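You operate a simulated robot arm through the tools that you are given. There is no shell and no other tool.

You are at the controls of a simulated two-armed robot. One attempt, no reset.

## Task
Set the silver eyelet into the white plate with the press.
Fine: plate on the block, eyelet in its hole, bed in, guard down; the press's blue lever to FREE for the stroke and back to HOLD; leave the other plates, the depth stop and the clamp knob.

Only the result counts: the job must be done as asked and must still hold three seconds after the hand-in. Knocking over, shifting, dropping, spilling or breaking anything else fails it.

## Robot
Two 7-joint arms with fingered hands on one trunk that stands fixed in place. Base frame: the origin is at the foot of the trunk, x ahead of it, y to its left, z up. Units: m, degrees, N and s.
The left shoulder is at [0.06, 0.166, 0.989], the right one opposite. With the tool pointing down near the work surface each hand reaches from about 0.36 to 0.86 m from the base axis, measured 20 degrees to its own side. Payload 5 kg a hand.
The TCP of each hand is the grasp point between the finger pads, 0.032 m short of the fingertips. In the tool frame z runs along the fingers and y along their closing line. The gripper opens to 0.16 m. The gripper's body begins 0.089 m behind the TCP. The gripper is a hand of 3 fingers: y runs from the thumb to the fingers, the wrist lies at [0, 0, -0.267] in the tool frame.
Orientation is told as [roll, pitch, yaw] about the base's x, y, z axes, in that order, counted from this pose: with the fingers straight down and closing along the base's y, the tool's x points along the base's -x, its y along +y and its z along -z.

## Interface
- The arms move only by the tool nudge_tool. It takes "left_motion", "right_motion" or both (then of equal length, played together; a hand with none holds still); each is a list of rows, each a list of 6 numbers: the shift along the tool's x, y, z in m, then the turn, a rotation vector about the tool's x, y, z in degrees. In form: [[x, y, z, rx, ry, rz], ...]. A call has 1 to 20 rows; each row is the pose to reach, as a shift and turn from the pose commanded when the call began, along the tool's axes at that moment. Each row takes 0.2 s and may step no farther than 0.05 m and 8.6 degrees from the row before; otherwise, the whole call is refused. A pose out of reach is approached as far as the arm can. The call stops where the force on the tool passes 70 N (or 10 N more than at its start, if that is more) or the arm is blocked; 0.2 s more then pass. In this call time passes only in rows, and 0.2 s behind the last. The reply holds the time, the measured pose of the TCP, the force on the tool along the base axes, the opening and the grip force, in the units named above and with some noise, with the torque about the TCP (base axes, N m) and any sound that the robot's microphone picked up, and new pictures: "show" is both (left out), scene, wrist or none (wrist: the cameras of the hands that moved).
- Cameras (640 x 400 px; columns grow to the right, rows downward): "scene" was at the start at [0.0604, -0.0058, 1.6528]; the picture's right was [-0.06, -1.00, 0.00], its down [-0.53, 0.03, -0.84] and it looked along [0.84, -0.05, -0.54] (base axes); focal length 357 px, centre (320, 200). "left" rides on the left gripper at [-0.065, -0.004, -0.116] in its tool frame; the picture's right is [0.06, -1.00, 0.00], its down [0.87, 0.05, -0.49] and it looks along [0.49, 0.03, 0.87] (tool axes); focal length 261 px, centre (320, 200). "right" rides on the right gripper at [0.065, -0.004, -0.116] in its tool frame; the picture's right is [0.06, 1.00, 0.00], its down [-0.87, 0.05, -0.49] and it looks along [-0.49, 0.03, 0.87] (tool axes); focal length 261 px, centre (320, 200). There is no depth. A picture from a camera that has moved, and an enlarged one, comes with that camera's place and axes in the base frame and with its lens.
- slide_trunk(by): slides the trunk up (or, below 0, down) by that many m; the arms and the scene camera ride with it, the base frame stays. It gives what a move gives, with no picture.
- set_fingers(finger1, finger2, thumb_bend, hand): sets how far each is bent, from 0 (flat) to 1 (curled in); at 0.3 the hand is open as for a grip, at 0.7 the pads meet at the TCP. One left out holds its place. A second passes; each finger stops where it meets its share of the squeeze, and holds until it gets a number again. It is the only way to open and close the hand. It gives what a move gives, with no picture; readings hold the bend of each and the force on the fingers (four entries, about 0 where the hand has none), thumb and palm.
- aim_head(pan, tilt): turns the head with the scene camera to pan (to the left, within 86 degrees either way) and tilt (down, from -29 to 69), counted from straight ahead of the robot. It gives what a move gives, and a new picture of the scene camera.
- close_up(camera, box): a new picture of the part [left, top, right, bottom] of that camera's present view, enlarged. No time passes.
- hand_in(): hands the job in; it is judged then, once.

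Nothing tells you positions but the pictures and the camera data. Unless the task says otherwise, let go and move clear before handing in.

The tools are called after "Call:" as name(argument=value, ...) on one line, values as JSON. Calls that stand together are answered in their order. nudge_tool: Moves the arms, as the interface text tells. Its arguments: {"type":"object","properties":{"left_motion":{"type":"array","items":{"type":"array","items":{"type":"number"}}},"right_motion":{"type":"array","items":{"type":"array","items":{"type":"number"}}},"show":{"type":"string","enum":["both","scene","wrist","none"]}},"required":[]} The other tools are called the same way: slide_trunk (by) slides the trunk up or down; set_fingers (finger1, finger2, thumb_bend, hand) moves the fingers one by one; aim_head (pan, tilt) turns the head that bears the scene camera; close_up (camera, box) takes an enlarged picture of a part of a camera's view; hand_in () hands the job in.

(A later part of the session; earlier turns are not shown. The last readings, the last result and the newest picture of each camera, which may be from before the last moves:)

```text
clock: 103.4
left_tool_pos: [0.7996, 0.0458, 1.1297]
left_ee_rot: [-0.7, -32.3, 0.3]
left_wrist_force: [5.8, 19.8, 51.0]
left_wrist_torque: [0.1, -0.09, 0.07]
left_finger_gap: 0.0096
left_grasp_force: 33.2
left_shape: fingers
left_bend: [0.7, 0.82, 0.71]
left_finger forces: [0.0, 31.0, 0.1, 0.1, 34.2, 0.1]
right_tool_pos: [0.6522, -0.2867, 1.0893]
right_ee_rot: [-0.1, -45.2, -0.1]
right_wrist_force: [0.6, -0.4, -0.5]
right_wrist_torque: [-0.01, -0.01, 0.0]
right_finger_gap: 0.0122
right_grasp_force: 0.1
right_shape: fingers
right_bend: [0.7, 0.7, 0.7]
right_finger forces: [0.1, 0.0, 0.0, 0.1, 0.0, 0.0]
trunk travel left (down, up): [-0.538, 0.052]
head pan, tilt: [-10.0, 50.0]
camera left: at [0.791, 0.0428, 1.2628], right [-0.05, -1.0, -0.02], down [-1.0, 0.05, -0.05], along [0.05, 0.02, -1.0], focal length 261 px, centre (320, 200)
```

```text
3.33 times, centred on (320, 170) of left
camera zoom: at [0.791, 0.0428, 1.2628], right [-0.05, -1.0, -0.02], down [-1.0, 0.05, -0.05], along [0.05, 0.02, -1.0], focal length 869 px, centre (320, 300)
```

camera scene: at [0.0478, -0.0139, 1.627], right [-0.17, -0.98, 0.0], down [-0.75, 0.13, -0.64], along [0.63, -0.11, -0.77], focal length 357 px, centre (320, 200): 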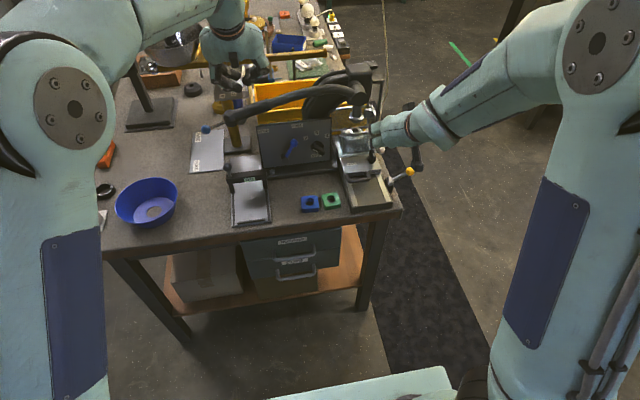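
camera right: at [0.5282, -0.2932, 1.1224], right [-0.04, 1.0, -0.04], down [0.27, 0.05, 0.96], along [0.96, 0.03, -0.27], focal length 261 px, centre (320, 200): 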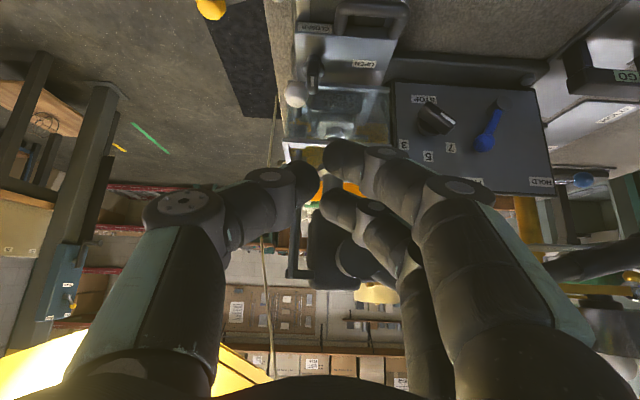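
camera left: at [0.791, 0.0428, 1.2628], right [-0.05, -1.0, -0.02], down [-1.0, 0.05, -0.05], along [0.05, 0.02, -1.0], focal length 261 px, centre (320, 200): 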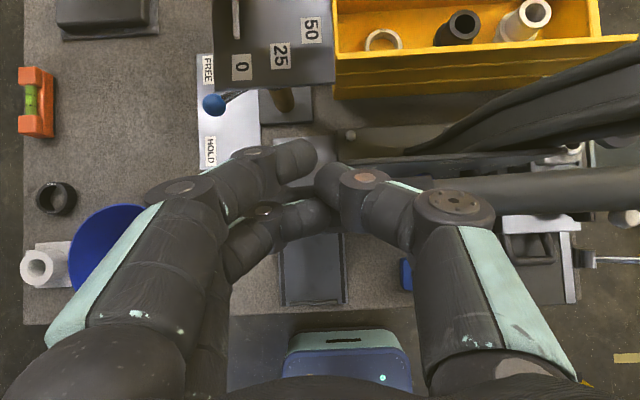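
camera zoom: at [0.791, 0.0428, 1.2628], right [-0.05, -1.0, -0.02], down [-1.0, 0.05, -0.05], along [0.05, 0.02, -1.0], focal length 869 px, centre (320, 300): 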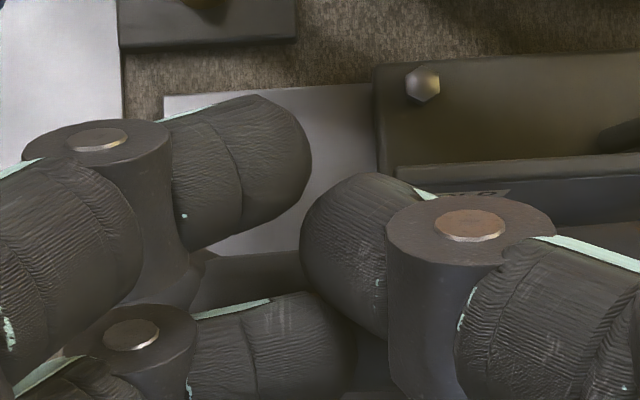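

Still solid at over 50 N, so the handle seems locked rather than stiff. I'll lift the left hand away and check the lever, bed and handle again for what's holding it.

Call:
nudge_tool(left_motion=[[-0.01, 0, -0.017, 0, 0, 0], [-0.03, 0.01, -0.05, 0, 0, 0], [-0.03, 0.03, -0.09, 0, 0, 0]], show="none")

Call:
nudge_tool(right_motion=[[0.03, 0, -0.03, 0, 0, 0], [0.06, -0.02, -0.06, 0, 0, 0], [0.07, -0.04, -0.1, 0, 0, 0], [0.07, -0.06, -0.14, 0, 0, 0]], show="both")

Call:
close_up(camera="scene", box=[300, 50, 420, 150])

Call:
close_up(camera="scene", box=[330, 110, 420, 200])

Call:
close_up(camera="right", box=[230, 60, 460, 260])

```text
clock: 104.2
left_tool_pos: [0.7735, 0.075, 1.2114]
left_ee_rot: [-0.5, -31.0, 0.2]
left_wrist_force: [1.0, -0.5, 0.3]
left_wrist_torque: [0.01, -0.04, 0.0]
left_finger_gap: 0.0122
left_grasp_force: 0.0
left_shape: fingers
left_bend: [0.7, 0.7, 0.7]
left_finger forces: [0.1, 0.0, 0.0, 0.0, 0.1, 0.0]
right_tool_pos: [0.6542, -0.2873, 1.0875]
right_ee_rot: [0.0, -45.1, 0.0]
right_wrist_force: [-0.8, 1.2, 0.3]
right_wrist_torque: [0.01, 0.01, 0.02]
right_finger_gap: 0.0122
right_grasp_force: 0.0
right_shape: fingers
right_bend: [0.7, 0.7, 0.7]
right_finger forces: [0.0, 0.0, 0.1, 0.0, 0.1, 0.1]
trunk travel left (down, up): [-0.538, 0.052]
head pan, tilt: [-10.0, 50.0]
```

```text
clock: 105.4
left_tool_pos: [0.7764, 0.0734, 1.2124]
left_ee_rot: [-0.3, -31.3, 0.1]
left_wrist_force: [0.4, -1.3, 0.2]
left_wrist_torque: [0.03, -0.01, -0.02]
left_finger_gap: 0.0124
left_grasp_force: 0.1
left_shape: fingers
left_bend: [0.7, 0.7, 0.7]
left_finger forces: [0.0, 0.0, 0.0, 0.1, 0.1, 0.1]
right_tool_pos: [0.4931, -0.3957, 1.0828]
right_ee_rot: [0.8, -39.4, -10.1]
right_wrist_force: [-0.2, 0.2, 0.1]
right_wrist_torque: [0.01, 0.03, 0.01]
right_finger_gap: 0.0121
right_grasp_force: 0.0
right_shape: fingers
right_bend: [0.7, 0.7, 0.7]
right_finger forces: [0.1, 0.1, 0.1, 0.0, 0.1, 0.1]
right hand out of reach, approached as far as the arm can: row 4
trunk travel left (down, up): [-0.538, 0.052]
head pan, tilt: [-10.0, 50.0]
stopped in row 4 (right hand): the arm was blocked; the commanded pose is now the measured one
camera scene: at [0.0467, -0.0141, 1.627], right [-0.17, -0.98, 0.0], down [-0.75, 0.13, -0.64], along [0.63, -0.11, -0.77], focal length 357 px, centre (320, 200)
camera right: at [0.3712, -0.3793, 1.1318], right [0.12, 0.99, -0.03], down [0.36, -0.01, 0.93], along [0.92, -0.12, -0.36], focal length 261 px, centre (320, 200)
```

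scene: 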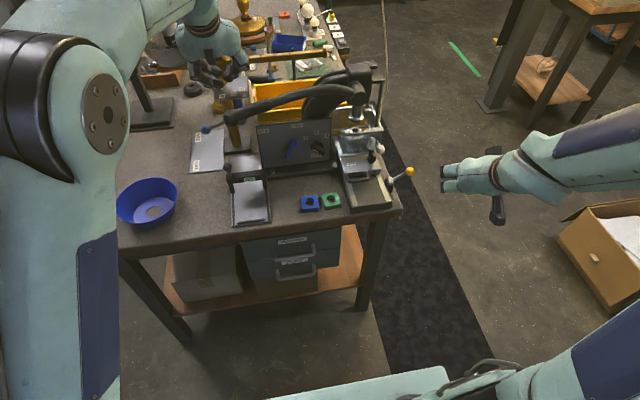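
right: 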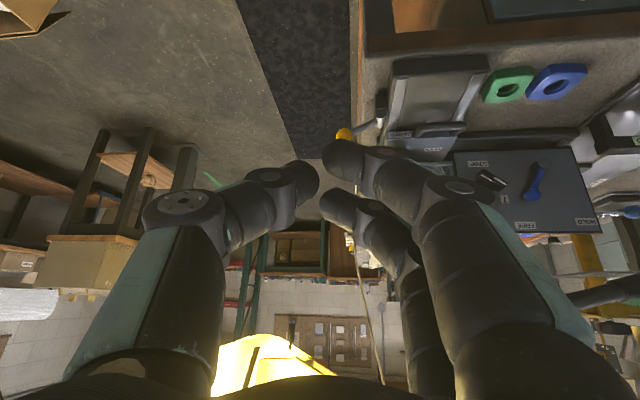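

```text
4.00 times, centred on (360, 100) of scene
camera zoom: at [0.0467, -0.0141, 1.627], right [-0.17, -0.98, 0.0], down [-0.75, 0.13, -0.64], along [0.63, -0.11, -0.77], focal length 1426 px, centre (160, 600)
```

zoom: 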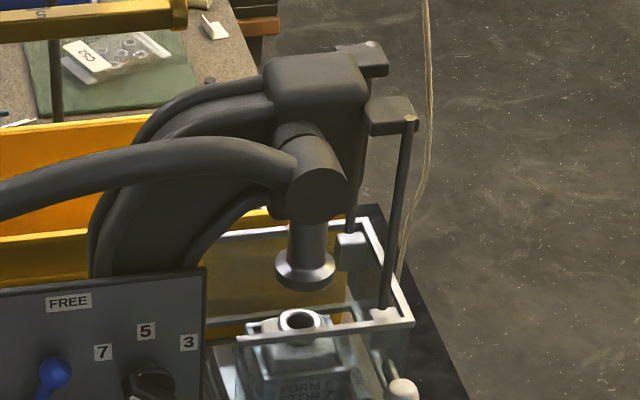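

```text
4.44 times, centred on (375, 155) of scene
camera zoom: at [0.0467, -0.0141, 1.627], right [-0.17, -0.98, 0.0], down [-0.75, 0.13, -0.64], along [0.63, -0.11, -0.77], focal length 1585 px, centre (76, 400)
```

zoom: 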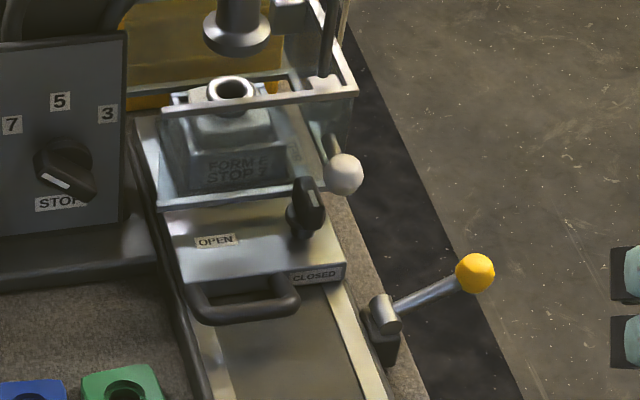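

```text
2.00 times, centred on (345, 160) of right
camera zoom: at [0.3712, -0.3793, 1.1318], right [0.12, 0.99, -0.03], down [0.36, -0.01, 0.93], along [0.92, -0.12, -0.36], focal length 521 px, centre (270, 280)
```

zoom: 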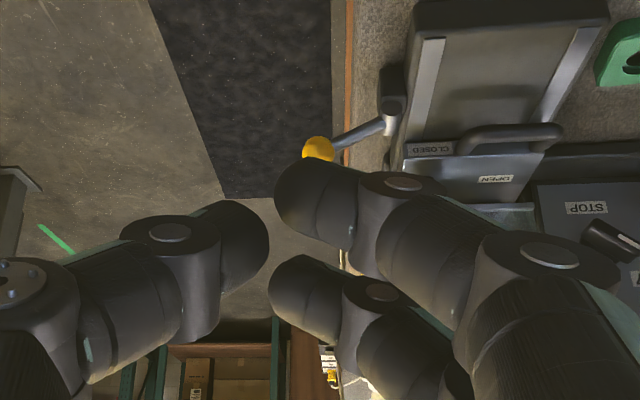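

The press looks fully set up, yet pushing down hits something rigid — perhaps the handle rests on its lower stop and the stroke goes the other way. I'll bring the left hand in low and flat, in front of the grip, to test lifting it gently.

Call:
nudge_tool(left_motion=[[0.03, 0, -0.018, 0, 0, 0], [0.06, 0, -0.036, 0, -6, 0], [0.085, -0.004, 0.0, 0, -14, 0], [0.11, -0.008, 0.035, 0, -22, 0], [0.13, -0.012, 0.07, 0, -30, 0], [0.1424, -0.013, 0.0894, 0, -38, 0]], show="both")

Call:
close_up(camera="scene", box=[190, 60, 400, 200])

```text
clock: 106.8
left_tool_pos: [0.6999, 0.0611, 1.0613]
left_ee_rot: [-1.1, -69.0, 1.2]
left_wrist_force: [0.1, -0.7, 1.2]
left_wrist_torque: [0.01, 0.06, 0.02]
left_finger_gap: 0.0119
left_grasp_force: 0.1
left_shape: fingers
left_bend: [0.7, 0.7, 0.7]
left_finger forces: [0.0, 0.0, 0.0, 0.0, 0.0, 0.0]
right_tool_pos: [0.4943, -0.3949, 1.0835]
right_ee_rot: [0.5, -39.4, -10.2]
right_wrist_force: [0.1, 0.2, -0.1]
right_wrist_torque: [-0.01, 0.01, 0.01]
right_finger_gap: 0.012
right_grasp_force: 0.0
right_shape: fingers
right_bend: [0.7, 0.7, 0.7]
right_finger forces: [0.1, 0.1, 0.0, 0.0, 0.0, 0.0]
trunk travel left (down, up): [-0.538, 0.052]
head pan, tilt: [-10.0, 50.0]
camera scene: at [0.0474, -0.0136, 1.6272], right [-0.17, -0.98, 0.0], down [-0.75, 0.13, -0.64], along [0.63, -0.11, -0.77], focal length 357 px, centre (320, 200)
camera left: at [0.6139, 0.0586, 1.1641], right [-0.02, -1.0, -0.05], down [-0.77, 0.05, -0.64], along [0.64, 0.03, -0.77], focal length 261 px, centre (320, 200)
```

scene: 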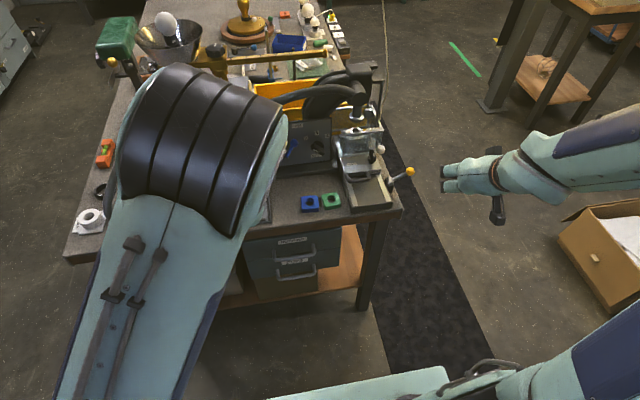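
left: 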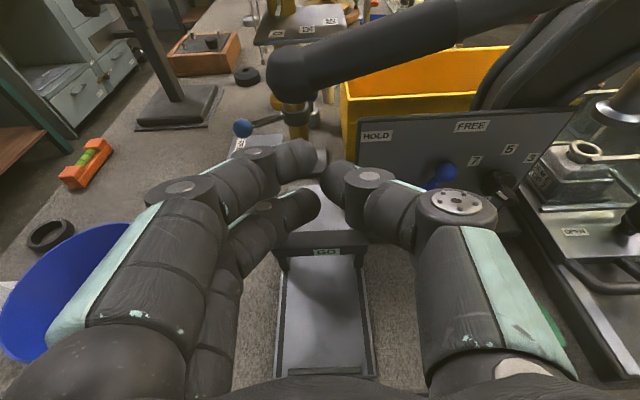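

```text
2.86 times, centred on (295, 130) of scene
camera zoom: at [0.0474, -0.0136, 1.6272], right [-0.17, -0.98, 0.0], down [-0.75, 0.13, -0.64], along [0.63, -0.11, -0.77], focal length 1019 px, centre (391, 400)
```

zoom: 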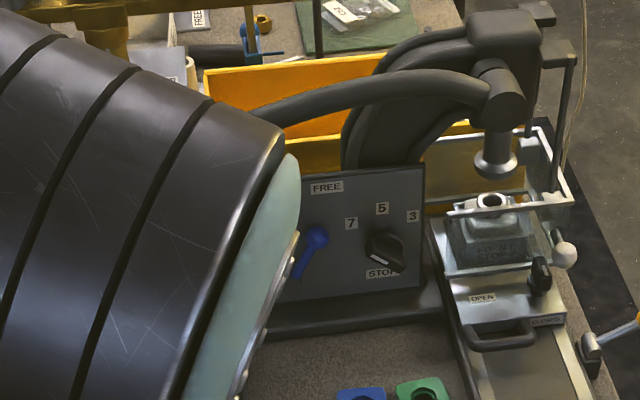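

This left-hand view shows the press well; I'll enlarge the eyelet, punch and handle.

Call:
close_up(camera="left", box=[500, 60, 640, 220])

Call:
close_up(camera="left", box=[250, 0, 640, 200])

```text
2.50 times, centred on (570, 140) of left
camera zoom: at [0.6139, 0.0586, 1.1641], right [-0.02, -1.0, -0.05], down [-0.77, 0.05, -0.64], along [0.64, 0.03, -0.77], focal length 652 px, centre (-305, 350)
```

zoom: 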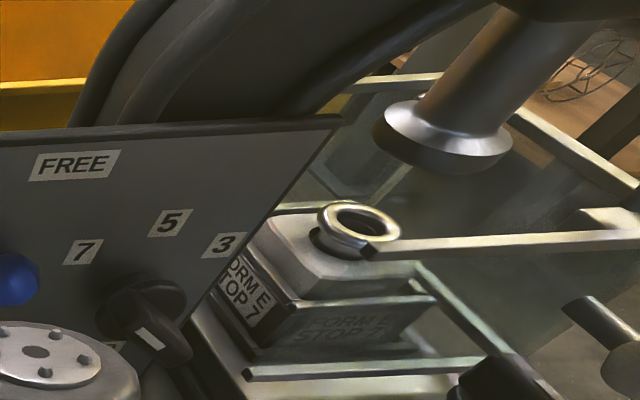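

```text
1.64 times, centred on (445, 100) of left
camera zoom: at [0.6139, 0.0586, 1.1641], right [-0.02, -1.0, -0.05], down [-0.77, 0.05, -0.64], along [0.64, 0.03, -0.77], focal length 428 px, centre (115, 364)
```

zoom: 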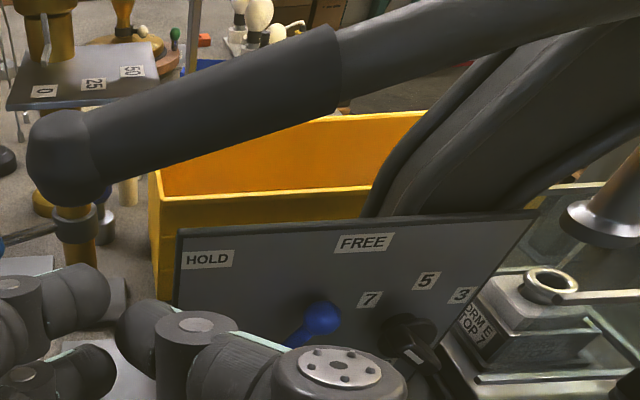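

The eyelet sits properly in the plate right under the punch. I'll slide the left fingers under the grip and try lifting gently.

Call:
nudge_tool(left_motion=[[-0.005, -0.01, 0.03, 0, 0, 0], [-0.016, -0.02, 0.06, 0, 0, 0], [-0.022, -0.02, 0.072, 0, 0, 0]], show="wrist")

Call:
close_up(camera="left", box=[200, 0, 520, 200])

```text
clock: 107.6
left_tool_pos: [0.7767, 0.039, 1.0577]
left_ee_rot: [-0.9, -69.1, 0.8]
left_wrist_force: [-6.9, -4.8, -4.3]
left_wrist_torque: [0.01, -0.14, 0.2]
left_finger_gap: 0.0074
left_grasp_force: 4.9
left_shape: fingers
left_bend: [0.71, 0.7, 0.7]
left_finger forces: [9.0, 0.0, 0.0, 0.1, 0.0, 0.0]
right_tool_pos: [0.4944, -0.395, 1.0829]
right_ee_rot: [0.6, -39.4, -10.0]
right_wrist_force: [0.9, 0.2, -0.5]
right_wrist_torque: [0.0, 0.05, 0.02]
right_finger_gap: 0.0123
right_grasp_force: 0.1
right_shape: fingers
right_bend: [0.7, 0.7, 0.7]
right_finger forces: [0.1, 0.0, 0.0, 0.0, 0.0, 0.1]
trunk travel left (down, up): [-0.538, 0.052]
head pan, tilt: [-10.0, 50.0]
camera left: at [0.6896, 0.0355, 1.1606], right [-0.02, -1.0, -0.05], down [-0.77, 0.05, -0.64], along [0.64, 0.02, -0.77], focal length 261 px, centre (320, 200)
```

left: 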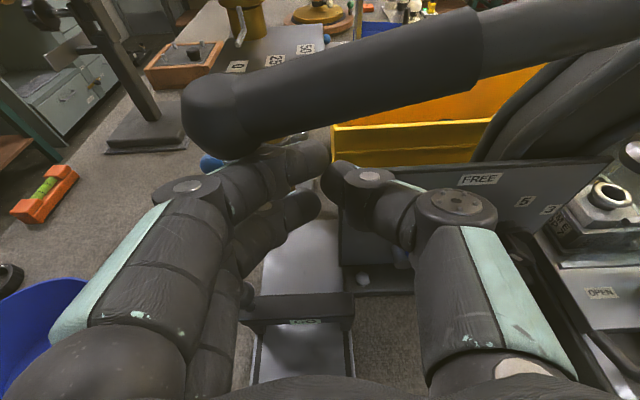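

```text
2.00 times, centred on (360, 100) of left
camera zoom: at [0.6896, 0.0355, 1.1606], right [-0.02, -1.0, -0.05], down [-0.77, 0.05, -0.64], along [0.64, 0.02, -0.77], focal length 521 px, centre (240, 400)
```

zoom: 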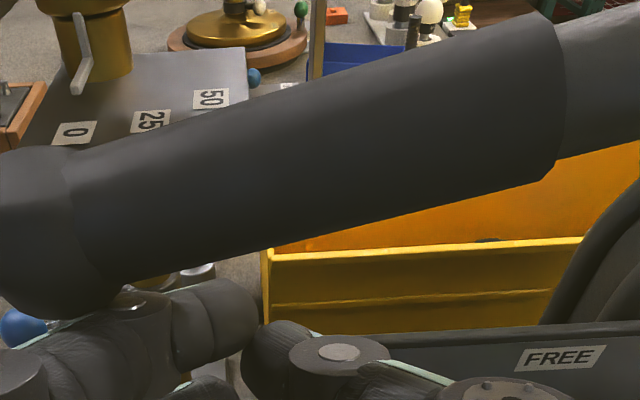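

The fingers are under the grip, just touching. Lifting gently in small steps.

Call:
nudge_tool(left_motion=[[-0.0055, 0, -0.002, 0, 0, 0], [-0.01, 0, -0.0035, 0, 0, 0], [-0.014, 0, -0.005, 0, 0, 0], [-0.018, 0, -0.0065, 0, 0, 0]], show="wrist")

```text
clock: 108.6
left_tool_pos: [0.7768, 0.0393, 1.0781]
left_ee_rot: [-0.9, -69.2, 0.8]
left_wrist_force: [-5.5, -5.3, -3.9]
left_wrist_torque: [-0.02, -0.08, 0.14]
left_finger_gap: 0.0075
left_grasp_force: 4.1
left_shape: fingers
left_bend: [0.71, 0.7, 0.7]
left_finger forces: [7.7, 0.1, 0.0, 0.0, 0.0, 0.1]
right_tool_pos: [0.493, -0.3942, 1.0845]
right_ee_rot: [0.7, -39.5, -10.1]
right_wrist_force: [0.0, 1.1, 0.2]
right_wrist_torque: [0.03, 0.03, 0.0]
right_finger_gap: 0.0123
right_grasp_force: 0.0
right_shape: fingers
right_bend: [0.7, 0.7, 0.7]
right_finger forces: [0.0, 0.0, 0.0, 0.1, 0.0, 0.0]
trunk travel left (down, up): [-0.538, 0.052]
head pan, tilt: [-10.0, 50.0]
camera left: at [0.6895, 0.0363, 1.1804], right [-0.02, -1.0, -0.05], down [-0.77, 0.05, -0.64], along [0.64, 0.03, -0.77], focal length 261 px, centre (320, 200)
```

left: 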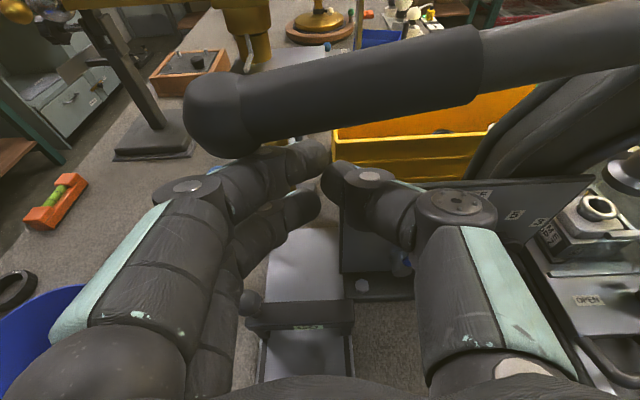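

The handle moves up easily (about 4–5 N) and the punch drops — so the stroke is an upward swing. Continuing to raise it along its arc.

Call:
nudge_tool(left_motion=[[-0.0075, 0, -0.0029, 0, 0, 0], [-0.0149, 0, -0.0057, 0, 0, 0], [-0.0224, -0.0005, -0.0086, 0, 0, 0], [-0.0299, -0.001, -0.0115, 0, 0, 0], [-0.0374, -0.0017, -0.0143, 0, 0, 0], [-0.0448, -0.0027, -0.0172, 0, 0, 0], [-0.0523, -0.0036, -0.02, 0, 0, 0], [-0.057, -0.0041, -0.0218, 0, 0, 0]], show="both")

Call:
close_up(camera="scene", box=[300, 50, 420, 150])

```text
clock: 110.4
left_tool_pos: [0.7783, 0.0374, 1.1379]
left_ee_rot: [-0.8, -69.2, 0.6]
left_wrist_force: [-9.3, -6.9, -6.0]
left_wrist_torque: [0.01, -0.17, 0.22]
left_finger_gap: 0.0062
left_grasp_force: 5.8
left_shape: fingers
left_bend: [0.71, 0.7, 0.7]
left_finger forces: [11.7, 0.0, 0.1, 0.0, 0.0, 0.0]
right_tool_pos: [0.4925, -0.3948, 1.0833]
right_ee_rot: [0.6, -39.5, -10.2]
right_wrist_force: [0.1, 0.1, 0.2]
right_wrist_torque: [-0.02, 0.02, 0.0]
right_finger_gap: 0.0125
right_grasp_force: 0.2
right_shape: fingers
right_bend: [0.7, 0.7, 0.7]
right_finger forces: [0.0, 0.0, 0.0, 0.0, 0.0, 0.0]
trunk travel left (down, up): [-0.538, 0.052]
head pan, tilt: [-10.0, 50.0]
camera scene: at [0.0463, -0.0143, 1.627], right [-0.17, -0.98, 0.0], down [-0.75, 0.13, -0.64], along [0.63, -0.11, -0.77], focal length 357 px, centre (320, 200)
camera left: at [0.6907, 0.0336, 1.2411], right [-0.02, -1.0, -0.05], down [-0.77, 0.05, -0.64], along [0.64, 0.03, -0.77], focal length 261 px, centre (320, 200)
```

scene: 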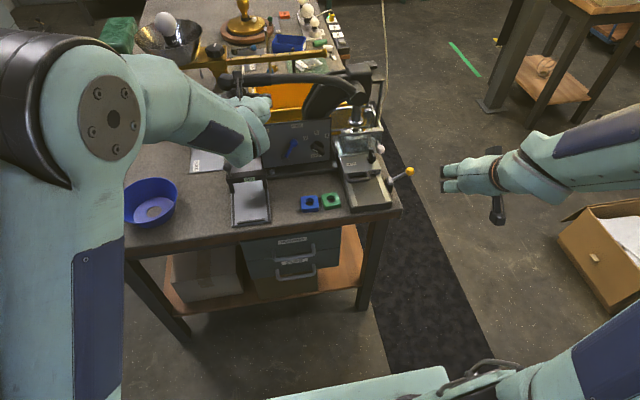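
left: 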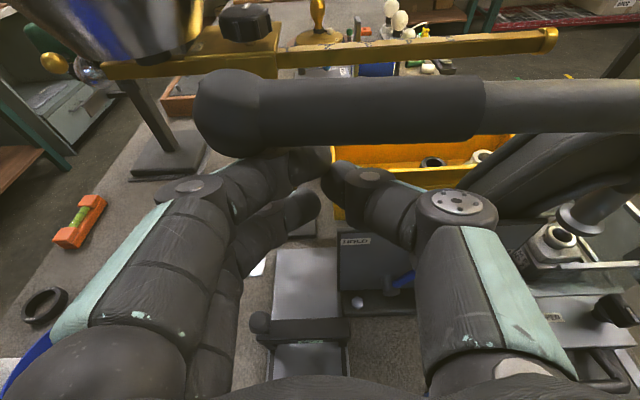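

```text
4.00 times, centred on (360, 100) of scene
camera zoom: at [0.0463, -0.0143, 1.627], right [-0.17, -0.98, 0.0], down [-0.75, 0.13, -0.64], along [0.63, -0.11, -0.77], focal length 1426 px, centre (160, 600)
```

zoom: 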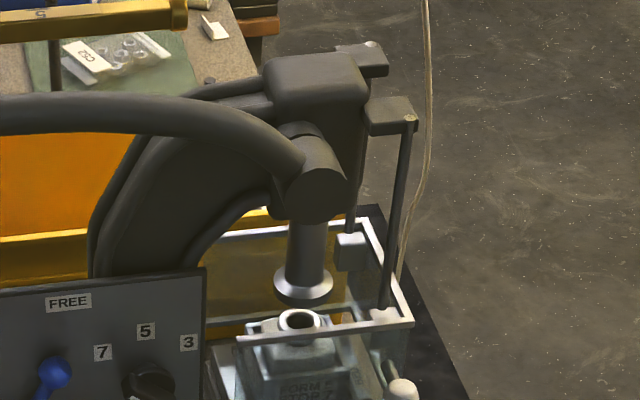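

The punch is descending as the handle rises. My fingers are touching the grip's front-lower side, so I'll dip, move 15 mm further under it, and lift again.

Call:
nudge_tool(left_motion=[[0.012, 0, 0.0045, 0, 0, 0], [0.018, 0, 0.008, 0, 0, 0], [0.0125, 0, 0.021, 0, 0, 0], [0.005, 0, 0.018, 0, 0, 0], [-0.003, 0, 0.0145, 0, 0, 0], [-0.01, -0.001, 0.011, 0, 0, 0]], show="wrist")

```text
clock: 111.8
left_tool_pos: [0.7913, 0.0348, 1.1427]
left_ee_rot: [-0.9, -69.2, 0.7]
left_wrist_force: [-0.4, -2.3, -5.2]
left_wrist_torque: [-0.04, 0.02, 0.03]
left_finger_gap: 0.0095
left_grasp_force: 2.0
left_shape: fingers
left_bend: [0.7, 0.7, 0.7]
left_finger forces: [4.6, 0.0, 0.1, 0.0, 0.0, 0.0]
right_tool_pos: [0.4949, -0.3956, 1.0838]
right_ee_rot: [0.7, -39.4, -10.2]
right_wrist_force: [0.1, 0.7, 0.9]
right_wrist_torque: [0.03, -0.01, 0.0]
right_finger_gap: 0.0122
right_grasp_force: 0.0
right_shape: fingers
right_bend: [0.7, 0.7, 0.7]
right_finger forces: [0.0, 0.0, 0.0, 0.0, 0.0, 0.0]
trunk travel left (down, up): [-0.538, 0.052]
head pan, tilt: [-10.0, 50.0]
camera left: at [0.7042, 0.0319, 1.2465], right [-0.02, -1.0, -0.05], down [-0.77, 0.05, -0.64], along [0.64, 0.03, -0.77], focal length 261 px, centre (320, 200)
```

left: 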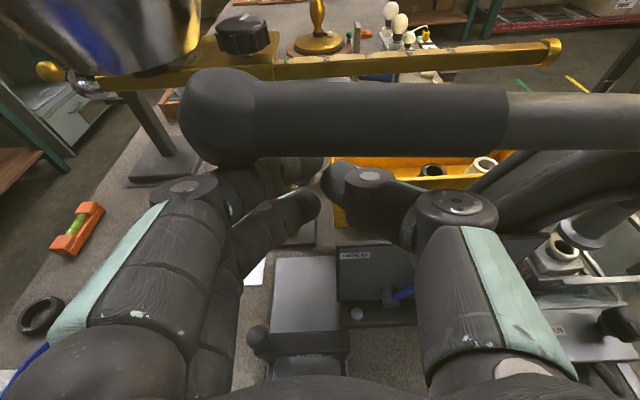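

Now the fingers carry the grip squarely from below. Raising further along the arc.

Call:
nudge_tool(left_motion=[[-0.011, -0.002, -0.0042, 0, 0, 0], [-0.0221, -0.0042, -0.0085, 0, 0, 0], [-0.033, -0.0072, -0.0126, 0, 0, 0], [-0.0439, -0.0103, -0.0168, 0, 0, 0], [-0.0545, -0.0142, -0.0209, 0, 0, 0], [-0.0651, -0.0182, -0.025, 0, 0, 0], [-0.0754, -0.023, -0.0289, 0, 0, 0], [-0.0856, -0.0277, -0.0328, 0, 0, 0], [-0.0955, -0.0333, -0.0366, 0, 0, 0], [-0.1055, -0.039, -0.0405, 0, 0, 0]], show="both")

Call:
close_up(camera="scene", box=[300, 50, 420, 150])

```text
clock: 114.0
left_tool_pos: [0.7911, -0.0037, 1.2568]
left_ee_rot: [-0.9, -69.2, 0.8]
left_wrist_force: [-5.0, -0.1, -5.8]
left_wrist_torque: [0.23, -0.05, -0.28]
left_finger_gap: 0.0121
left_grasp_force: 3.5
left_shape: fingers
left_bend: [0.7, 0.7, 0.7]
left_finger forces: [0.0, 0.0, 0.0, 0.0, 7.9, 0.0]
right_tool_pos: [0.4933, -0.3956, 1.0847]
right_ee_rot: [0.6, -39.5, -10.2]
right_wrist_force: [-0.7, 0.4, -0.1]
right_wrist_torque: [0.01, -0.01, 0.0]
right_finger_gap: 0.0125
right_grasp_force: 0.1
right_shape: fingers
right_bend: [0.7, 0.7, 0.7]
right_finger forces: [0.0, 0.0, 0.0, 0.0, 0.0, 0.0]
trunk travel left (down, up): [-0.538, 0.052]
head pan, tilt: [-10.0, 50.0]
camera scene: at [0.0467, -0.0136, 1.6271], right [-0.17, -0.98, 0.0], down [-0.75, 0.13, -0.64], along [0.63, -0.11, -0.77], focal length 357 px, centre (320, 200)
camera left: at [0.7043, -0.0069, 1.3585], right [-0.02, -1.0, -0.05], down [-0.77, 0.05, -0.64], along [0.64, 0.03, -0.77], focal length 261 px, centre (320, 200)
```

scene: 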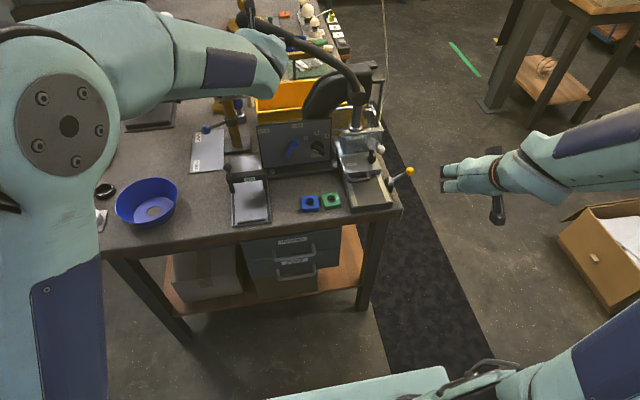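
left: 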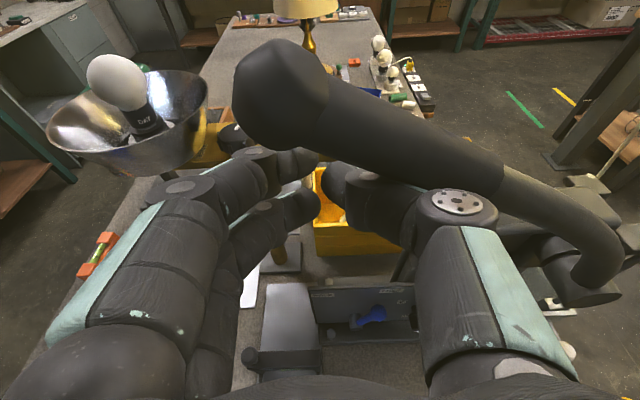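

```text
4.00 times, centred on (360, 100) of scene
camera zoom: at [0.0467, -0.0136, 1.6271], right [-0.17, -0.98, 0.0], down [-0.75, 0.13, -0.64], along [0.63, -0.11, -0.77], focal length 1426 px, centre (160, 600)
```

zoom: 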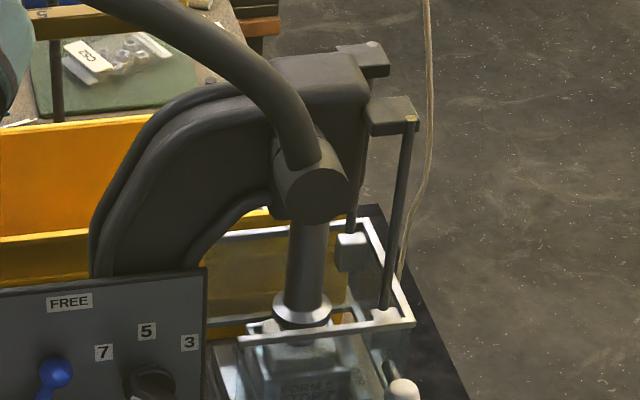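

The punch has come down to the eyelet at about 36° of handle. Continuing the stroke slowly while watching the force.

Call:
nudge_tool(left_motion=[[-0.0077, -0.0051, -0.0029, 0, 0, 0], [-0.0151, -0.0105, -0.0058, 0, 0, 0], [-0.0224, -0.0162, -0.0086, 0, 0, 0], [-0.0294, -0.0221, -0.0113, 0, 0, 0], [-0.0363, -0.0284, -0.0139, 0, 0, 0], [-0.0431, -0.0348, -0.0165, 0, 0, 0]], show="both")

Call:
close_up(camera="scene", box=[320, 90, 400, 150])

```text
clock: 115.4
left_tool_pos: [0.7908, -0.0374, 1.3013]
left_ee_rot: [-0.5, -69.1, 0.4]
left_wrist_force: [-18.1, 4.8, -21.2]
left_wrist_torque: [0.7, -0.27, -0.67]
left_finger_gap: 0.0093
left_grasp_force: 13.4
left_shape: fingers
left_bend: [0.7, 0.7, 0.71]
left_finger forces: [0.0, 0.0, 0.0, 0.1, 26.2, 0.0]
right_tool_pos: [0.4929, -0.395, 1.0854]
right_ee_rot: [0.6, -39.5, -10.2]
right_wrist_force: [-0.1, 0.2, 0.5]
right_wrist_torque: [-0.02, -0.01, 0.02]
right_finger_gap: 0.0126
right_grasp_force: 0.1
right_shape: fingers
right_bend: [0.7, 0.7, 0.7]
right_finger forces: [0.0, 0.0, 0.1, 0.0, 0.0, 0.1]
trunk travel left (down, up): [-0.538, 0.052]
head pan, tilt: [-10.0, 50.0]
camera scene: at [0.0462, -0.0131, 1.627], right [-0.17, -0.98, 0.0], down [-0.75, 0.13, -0.64], along [0.63, -0.11, -0.77], focal length 357 px, centre (320, 200)
camera left: at [0.7035, -0.0419, 1.4039], right [-0.02, -1.0, -0.05], down [-0.77, 0.05, -0.64], along [0.64, 0.03, -0.77], focal length 261 px, centre (320, 200)
```

scene: 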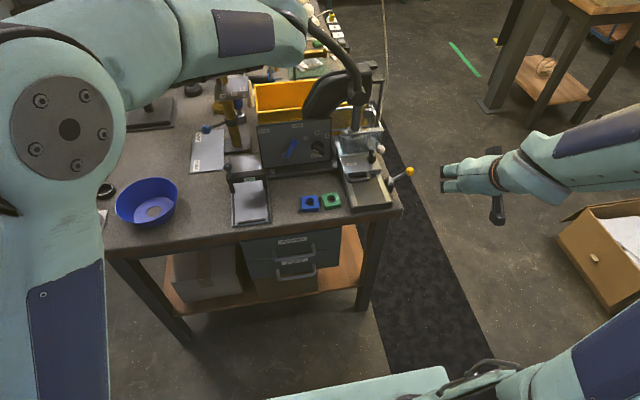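
left: 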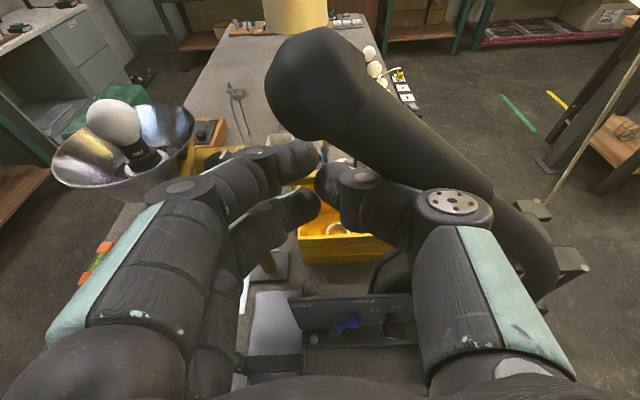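

```text
6.67 times, centred on (360, 120) of scene
camera zoom: at [0.0462, -0.0131, 1.627], right [-0.17, -0.98, 0.0], down [-0.75, 0.13, -0.64], along [0.63, -0.11, -0.77], focal length 2378 px, centre (53, 733)
```

zoom: 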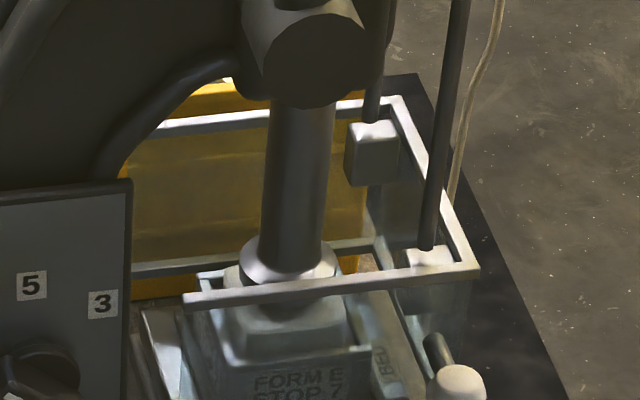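

The punch is on the eyelet and resistance has risen to about 28 N. Continuing the press toward the depth stop.

Call:
nudge_tool(left_motion=[[-0.0064, -0.0066, -0.0025, 0, 0, 0], [-0.0127, -0.0136, -0.0049, 0, 0, 0], [-0.0188, -0.0208, -0.0072, 0, 0, 0], [-0.0246, -0.0281, -0.0094, 0, 0, 0]], show="both")

Call:
close_up(camera="scene", box=[320, 90, 400, 150])

```text
clock: 116.4
left_tool_pos: [0.7901, -0.0542, 1.313]
left_ee_rot: [1.6, -67.9, -0.8]
left_wrist_force: [-22.2, 24.9, -11.4]
left_wrist_torque: [0.04, -0.3, -0.75]
left_finger_gap: 0.005
left_grasp_force: 16.8
left_shape: fingers
left_bend: [0.69, 0.69, 0.74]
left_finger forces: [0.1, 0.0, 0.0, 0.1, 33.2, 0.0]
right_tool_pos: [0.4905, -0.3961, 1.0862]
right_ee_rot: [0.5, -39.5, -10.3]
right_wrist_force: [-1.0, -0.3, -0.2]
right_wrist_torque: [0.04, 0.01, 0.01]
right_finger_gap: 0.0124
right_grasp_force: 0.0
right_shape: fingers
right_bend: [0.7, 0.7, 0.7]
right_finger forces: [0.0, 0.1, 0.1, 0.0, 0.1, 0.1]
trunk travel left (down, up): [-0.538, 0.052]
head pan, tilt: [-10.0, 50.0]
stopped in row 4 (left hand): the force on the tool passed its limit at 74 N (the readings are from after the stop); the commanded pose is now the measured one
camera scene: at [0.0448, -0.0106, 1.6278], right [-0.17, -0.99, 0.0], down [-0.75, 0.13, -0.64], along [0.63, -0.11, -0.76], focal length 357 px, centre (320, 200)
camera left: at [0.7053, -0.0605, 1.4171], right [-0.01, -1.0, -0.07], down [-0.78, 0.05, -0.62], along [0.62, 0.05, -0.78], focal length 261 px, centre (320, 200)
```

scene: 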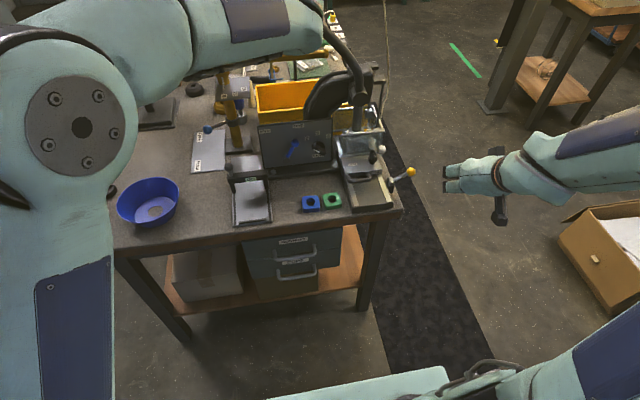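
left: 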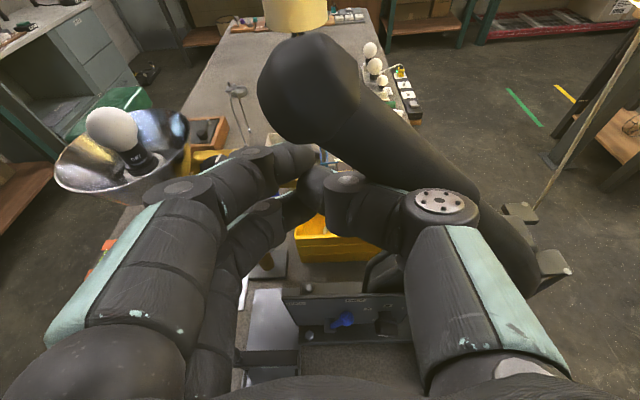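

```text
6.67 times, centred on (360, 120) of scene
camera zoom: at [0.0448, -0.0106, 1.6278], right [-0.17, -0.99, 0.0], down [-0.75, 0.13, -0.64], along [0.63, -0.11, -0.76], focal length 2378 px, centre (53, 733)
```

zoom: 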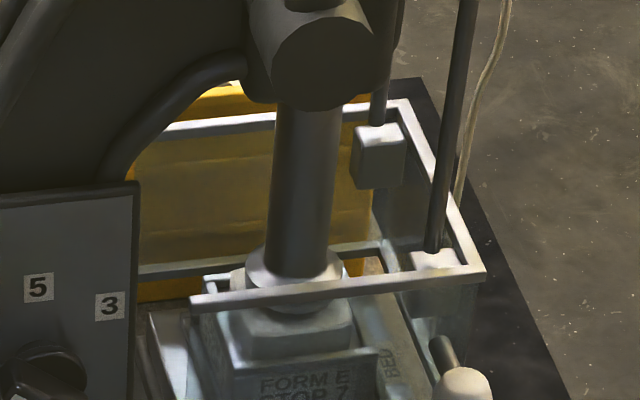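

The resistance climbed past 70 N at about 53° of handle — likely the depth stop. I'll give one more brief push to confirm it's solid, then look.

Call:
nudge_tool(left_motion=[[-0.003, -0.004, -0.001, 0, 0, 0], [-0.006, -0.008, -0.0022, 0, 0, 0], [-0.009, -0.012, -0.0034, 0, 0, 0]], show="none")

Call:
close_up(camera="scene", box=[335, 105, 385, 145])

Call:
close_up(camera="right", box=[300, 60, 500, 200])

```text
clock: 117.2
left_tool_pos: [0.7884, -0.0636, 1.3118]
left_ee_rot: [3.3, -67.1, -2.3]
left_wrist_force: [-31.7, 33.1, -13.2]
left_wrist_torque: [-0.03, -0.36, -0.89]
left_finger_gap: 0.0045
left_grasp_force: 22.6
left_shape: fingers
left_bend: [0.68, 0.68, 0.76]
left_finger forces: [0.1, 0.0, 0.1, 0.0, 45.5, 0.1]
right_tool_pos: [0.4878, -0.397, 1.0861]
right_ee_rot: [0.5, -39.6, -10.5]
right_wrist_force: [-0.7, -0.3, -0.7]
right_wrist_torque: [0.02, 0.0, 0.02]
right_finger_gap: 0.0123
right_grasp_force: 0.0
right_shape: fingers
right_bend: [0.7, 0.7, 0.7]
right_finger forces: [0.1, 0.0, 0.0, 0.1, 0.0, 0.0]
trunk travel left (down, up): [-0.538, 0.052]
head pan, tilt: [-10.0, 50.0]
stopped in row 3 (left hand): the force on the tool passed its limit at 73 N (the readings are from after the stop); the commanded pose is now the measured one
```

```text
10.00 times, centred on (360, 125) of scene
camera zoom: at [0.0432, -0.0098, 1.6277], right [-0.17, -0.99, 0.0], down [-0.75, 0.13, -0.64], along [0.64, -0.11, -0.76], focal length 3566 px, centre (-80, 950)
```

zoom: 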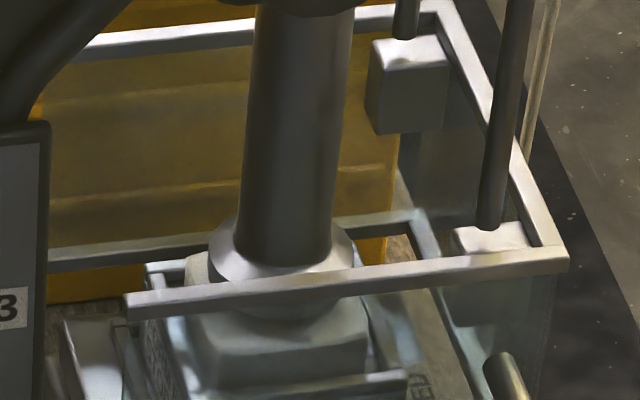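

```text
2.86 times, centred on (400, 130) of right
camera zoom: at [0.3661, -0.3807, 1.1342], right [0.13, 0.99, -0.03], down [0.36, -0.02, 0.93], along [0.92, -0.13, -0.36], focal length 745 px, centre (91, 400)
```

zoom: 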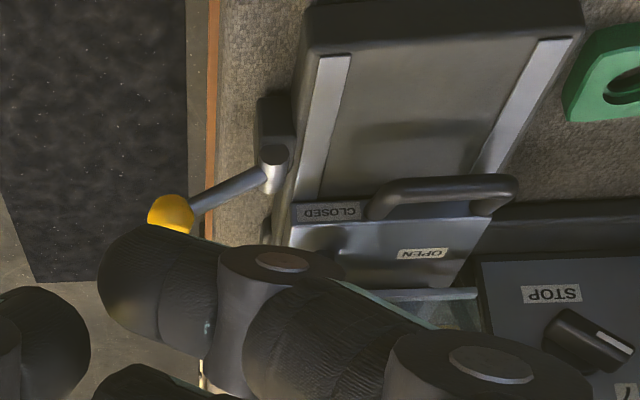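

The punch is hard down on the plate. Now I'll ease the handle back down along its arc and see whether it follows.

Call:
nudge_tool(left_motion=[[0.0075, 0.008, 0.003, 0, 0, 0], [0.016, 0.018, 0.006, 0, 0, 0], [0.025, 0.028, 0.01, 0, 0, 0], [0.035, 0.036, 0.0135, 0, 0, 0], [0.044, 0.042, 0.017, 0, 0, 0]], show="both")

Call:
close_up(camera="scene", box=[320, 70, 400, 150])

```text
clock: 118.4
left_tool_pos: [0.7887, -0.0292, 1.2666]
left_ee_rot: [2.4, -67.3, -1.9]
left_wrist_force: [-1.7, 2.5, -1.7]
left_wrist_torque: [0.05, 0.0, -0.07]
left_finger_gap: 0.0112
left_grasp_force: 1.8
left_shape: fingers
left_bend: [0.7, 0.7, 0.7]
left_finger forces: [0.0, 0.0, 0.0, 0.0, 3.4, 0.0]
right_tool_pos: [0.4909, -0.399, 1.083]
right_ee_rot: [0.6, -39.5, -10.5]
right_wrist_force: [-0.4, -0.4, -0.9]
right_wrist_torque: [0.04, -0.01, -0.02]
right_finger_gap: 0.0123
right_grasp_force: 0.1
right_shape: fingers
right_bend: [0.7, 0.7, 0.7]
right_finger forces: [0.0, 0.0, 0.1, 0.1, 0.0, 0.1]
trunk travel left (down, up): [-0.538, 0.052]
head pan, tilt: [-10.0, 50.0]
camera scene: at [0.0468, -0.0127, 1.6271], right [-0.17, -0.98, 0.0], down [-0.75, 0.13, -0.64], along [0.63, -0.11, -0.77], focal length 357 px, centre (320, 200)
camera left: at [0.7059, -0.0352, 1.3715], right [-0.02, -1.0, -0.07], down [-0.79, 0.06, -0.61], along [0.61, 0.05, -0.79], focal length 261 px, centre (320, 200)
```

scene: 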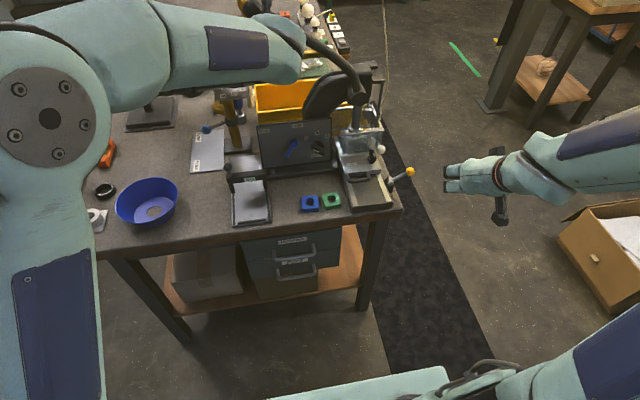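
left: 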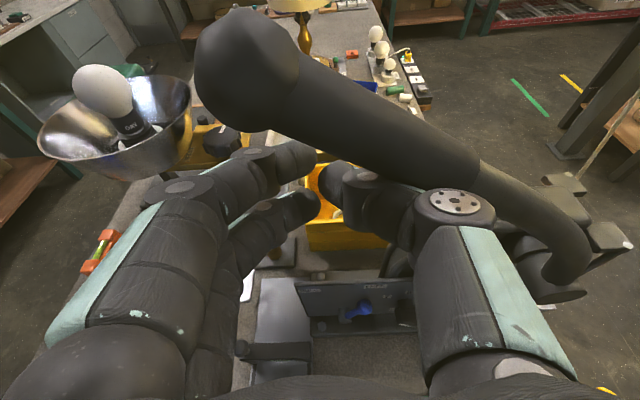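

```text
5.00 times, centred on (360, 110) of scene
camera zoom: at [0.0468, -0.0127, 1.6271], right [-0.17, -0.98, 0.0], down [-0.75, 0.13, -0.64], along [0.63, -0.11, -0.77], focal length 1783 px, centre (120, 650)
```

zoom: 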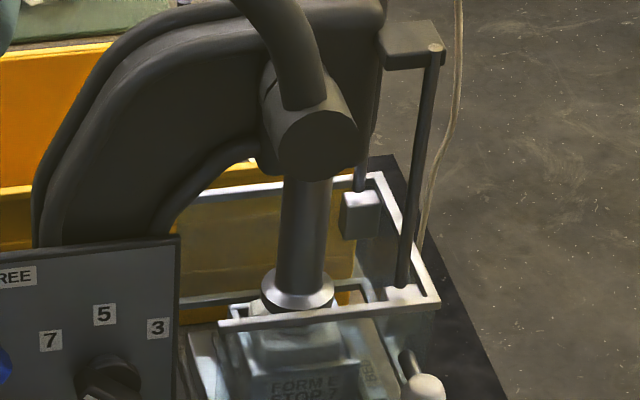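

The handle follows the hand down under its own return. I'll lower it the rest of the way.

Call:
nudge_tool(left_motion=[[0.0079, 0.0142, 0.0033, 0, 0, 0], [0.0199, 0.0252, 0.0083, 0, 0, 0], [0.0338, 0.0332, 0.0141, 0, 0, 0], [0.0494, 0.0412, 0.0207, 0, 0, 0], [0.0661, 0.0472, 0.0276, 0, 0, 0], [0.0827, 0.0532, 0.0346, 0, 0, 0], [0.1002, 0.0582, 0.0419, 0, 0, 0], [0.1186, 0.0622, 0.0496, 0, 0, 0], [0.1371, 0.0652, 0.0574, 0, 0, 0], [0.1555, 0.0672, 0.0651, 0, 0, 0], [0.174, 0.0682, 0.0728, 0, 0, 0], [0.1906, 0.0682, 0.0797, 0, 0, 0], [0.1998, 0.0682, 0.0836, 0, 0, 0]], show="both")

Call:
close_up(camera="scene", box=[320, 90, 400, 150])

Call:
close_up(camera="left", box=[440, 60, 640, 220])

```text
clock: 121.2
left_tool_pos: [0.7892, 0.0422, 1.052]
left_ee_rot: [2.4, -67.3, -2.0]
left_wrist_force: [-2.7, -3.3, -2.3]
left_wrist_torque: [-0.03, -0.08, 0.05]
left_finger_gap: 0.0104
left_grasp_force: 1.2
left_shape: fingers
left_bend: [0.7, 0.7, 0.7]
left_finger forces: [3.3, 0.1, 0.1, 0.1, 0.1, 0.1]
right_tool_pos: [0.4907, -0.3989, 1.0853]
right_ee_rot: [0.7, -39.3, -10.5]
right_wrist_force: [-0.1, 0.4, 0.0]
right_wrist_torque: [0.02, 0.0, 0.0]
right_finger_gap: 0.0121
right_grasp_force: 0.0
right_shape: fingers
right_bend: [0.7, 0.7, 0.7]
right_finger forces: [0.1, 0.0, 0.0, 0.0, 0.0, 0.0]
trunk travel left (down, up): [-0.538, 0.052]
head pan, tilt: [-10.0, 50.0]
camera scene: at [0.0472, -0.0135, 1.627], right [-0.17, -0.98, 0.0], down [-0.75, 0.13, -0.64], along [0.63, -0.11, -0.77], focal length 357 px, centre (320, 200)
camera left: at [0.7063, 0.0364, 1.1559], right [-0.02, -1.0, -0.07], down [-0.79, 0.06, -0.61], along [0.61, 0.05, -0.79], focal length 261 px, centre (320, 200)
```

scene: 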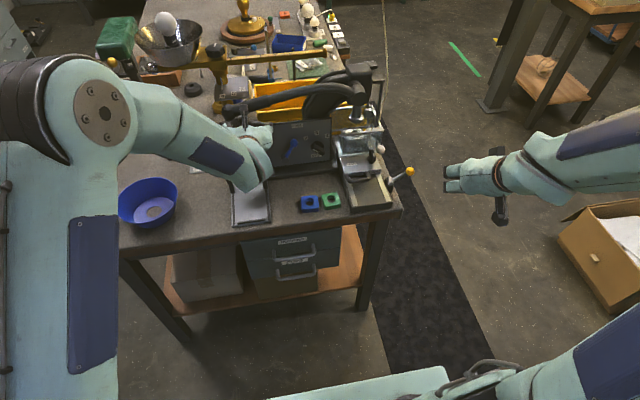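
left: 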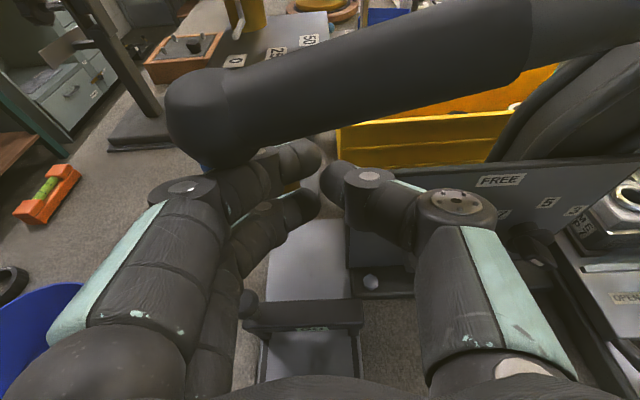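

```text
6.67 times, centred on (360, 120) of scene
camera zoom: at [0.0472, -0.0135, 1.627], right [-0.17, -0.98, 0.0], down [-0.75, 0.13, -0.64], along [0.63, -0.11, -0.77], focal length 2378 px, centre (53, 733)
```

zoom: 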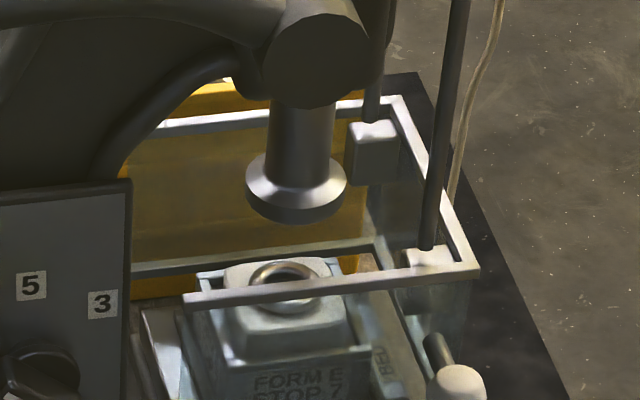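

```text
2.50 times, centred on (540, 140) of left
camera zoom: at [0.7063, 0.0364, 1.1559], right [-0.02, -1.0, -0.07], down [-0.79, 0.06, -0.61], along [0.61, 0.05, -0.79], focal length 652 px, centre (-230, 350)
```

zoom: 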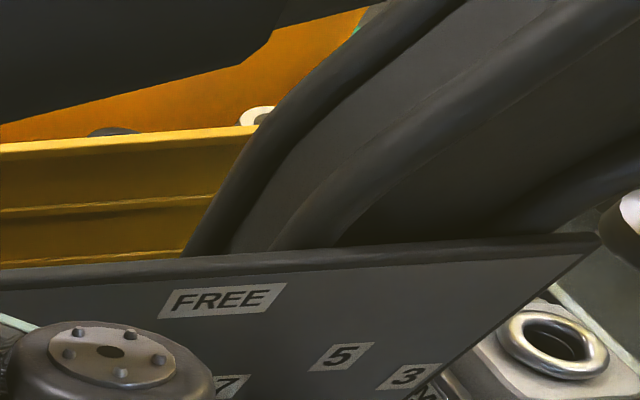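

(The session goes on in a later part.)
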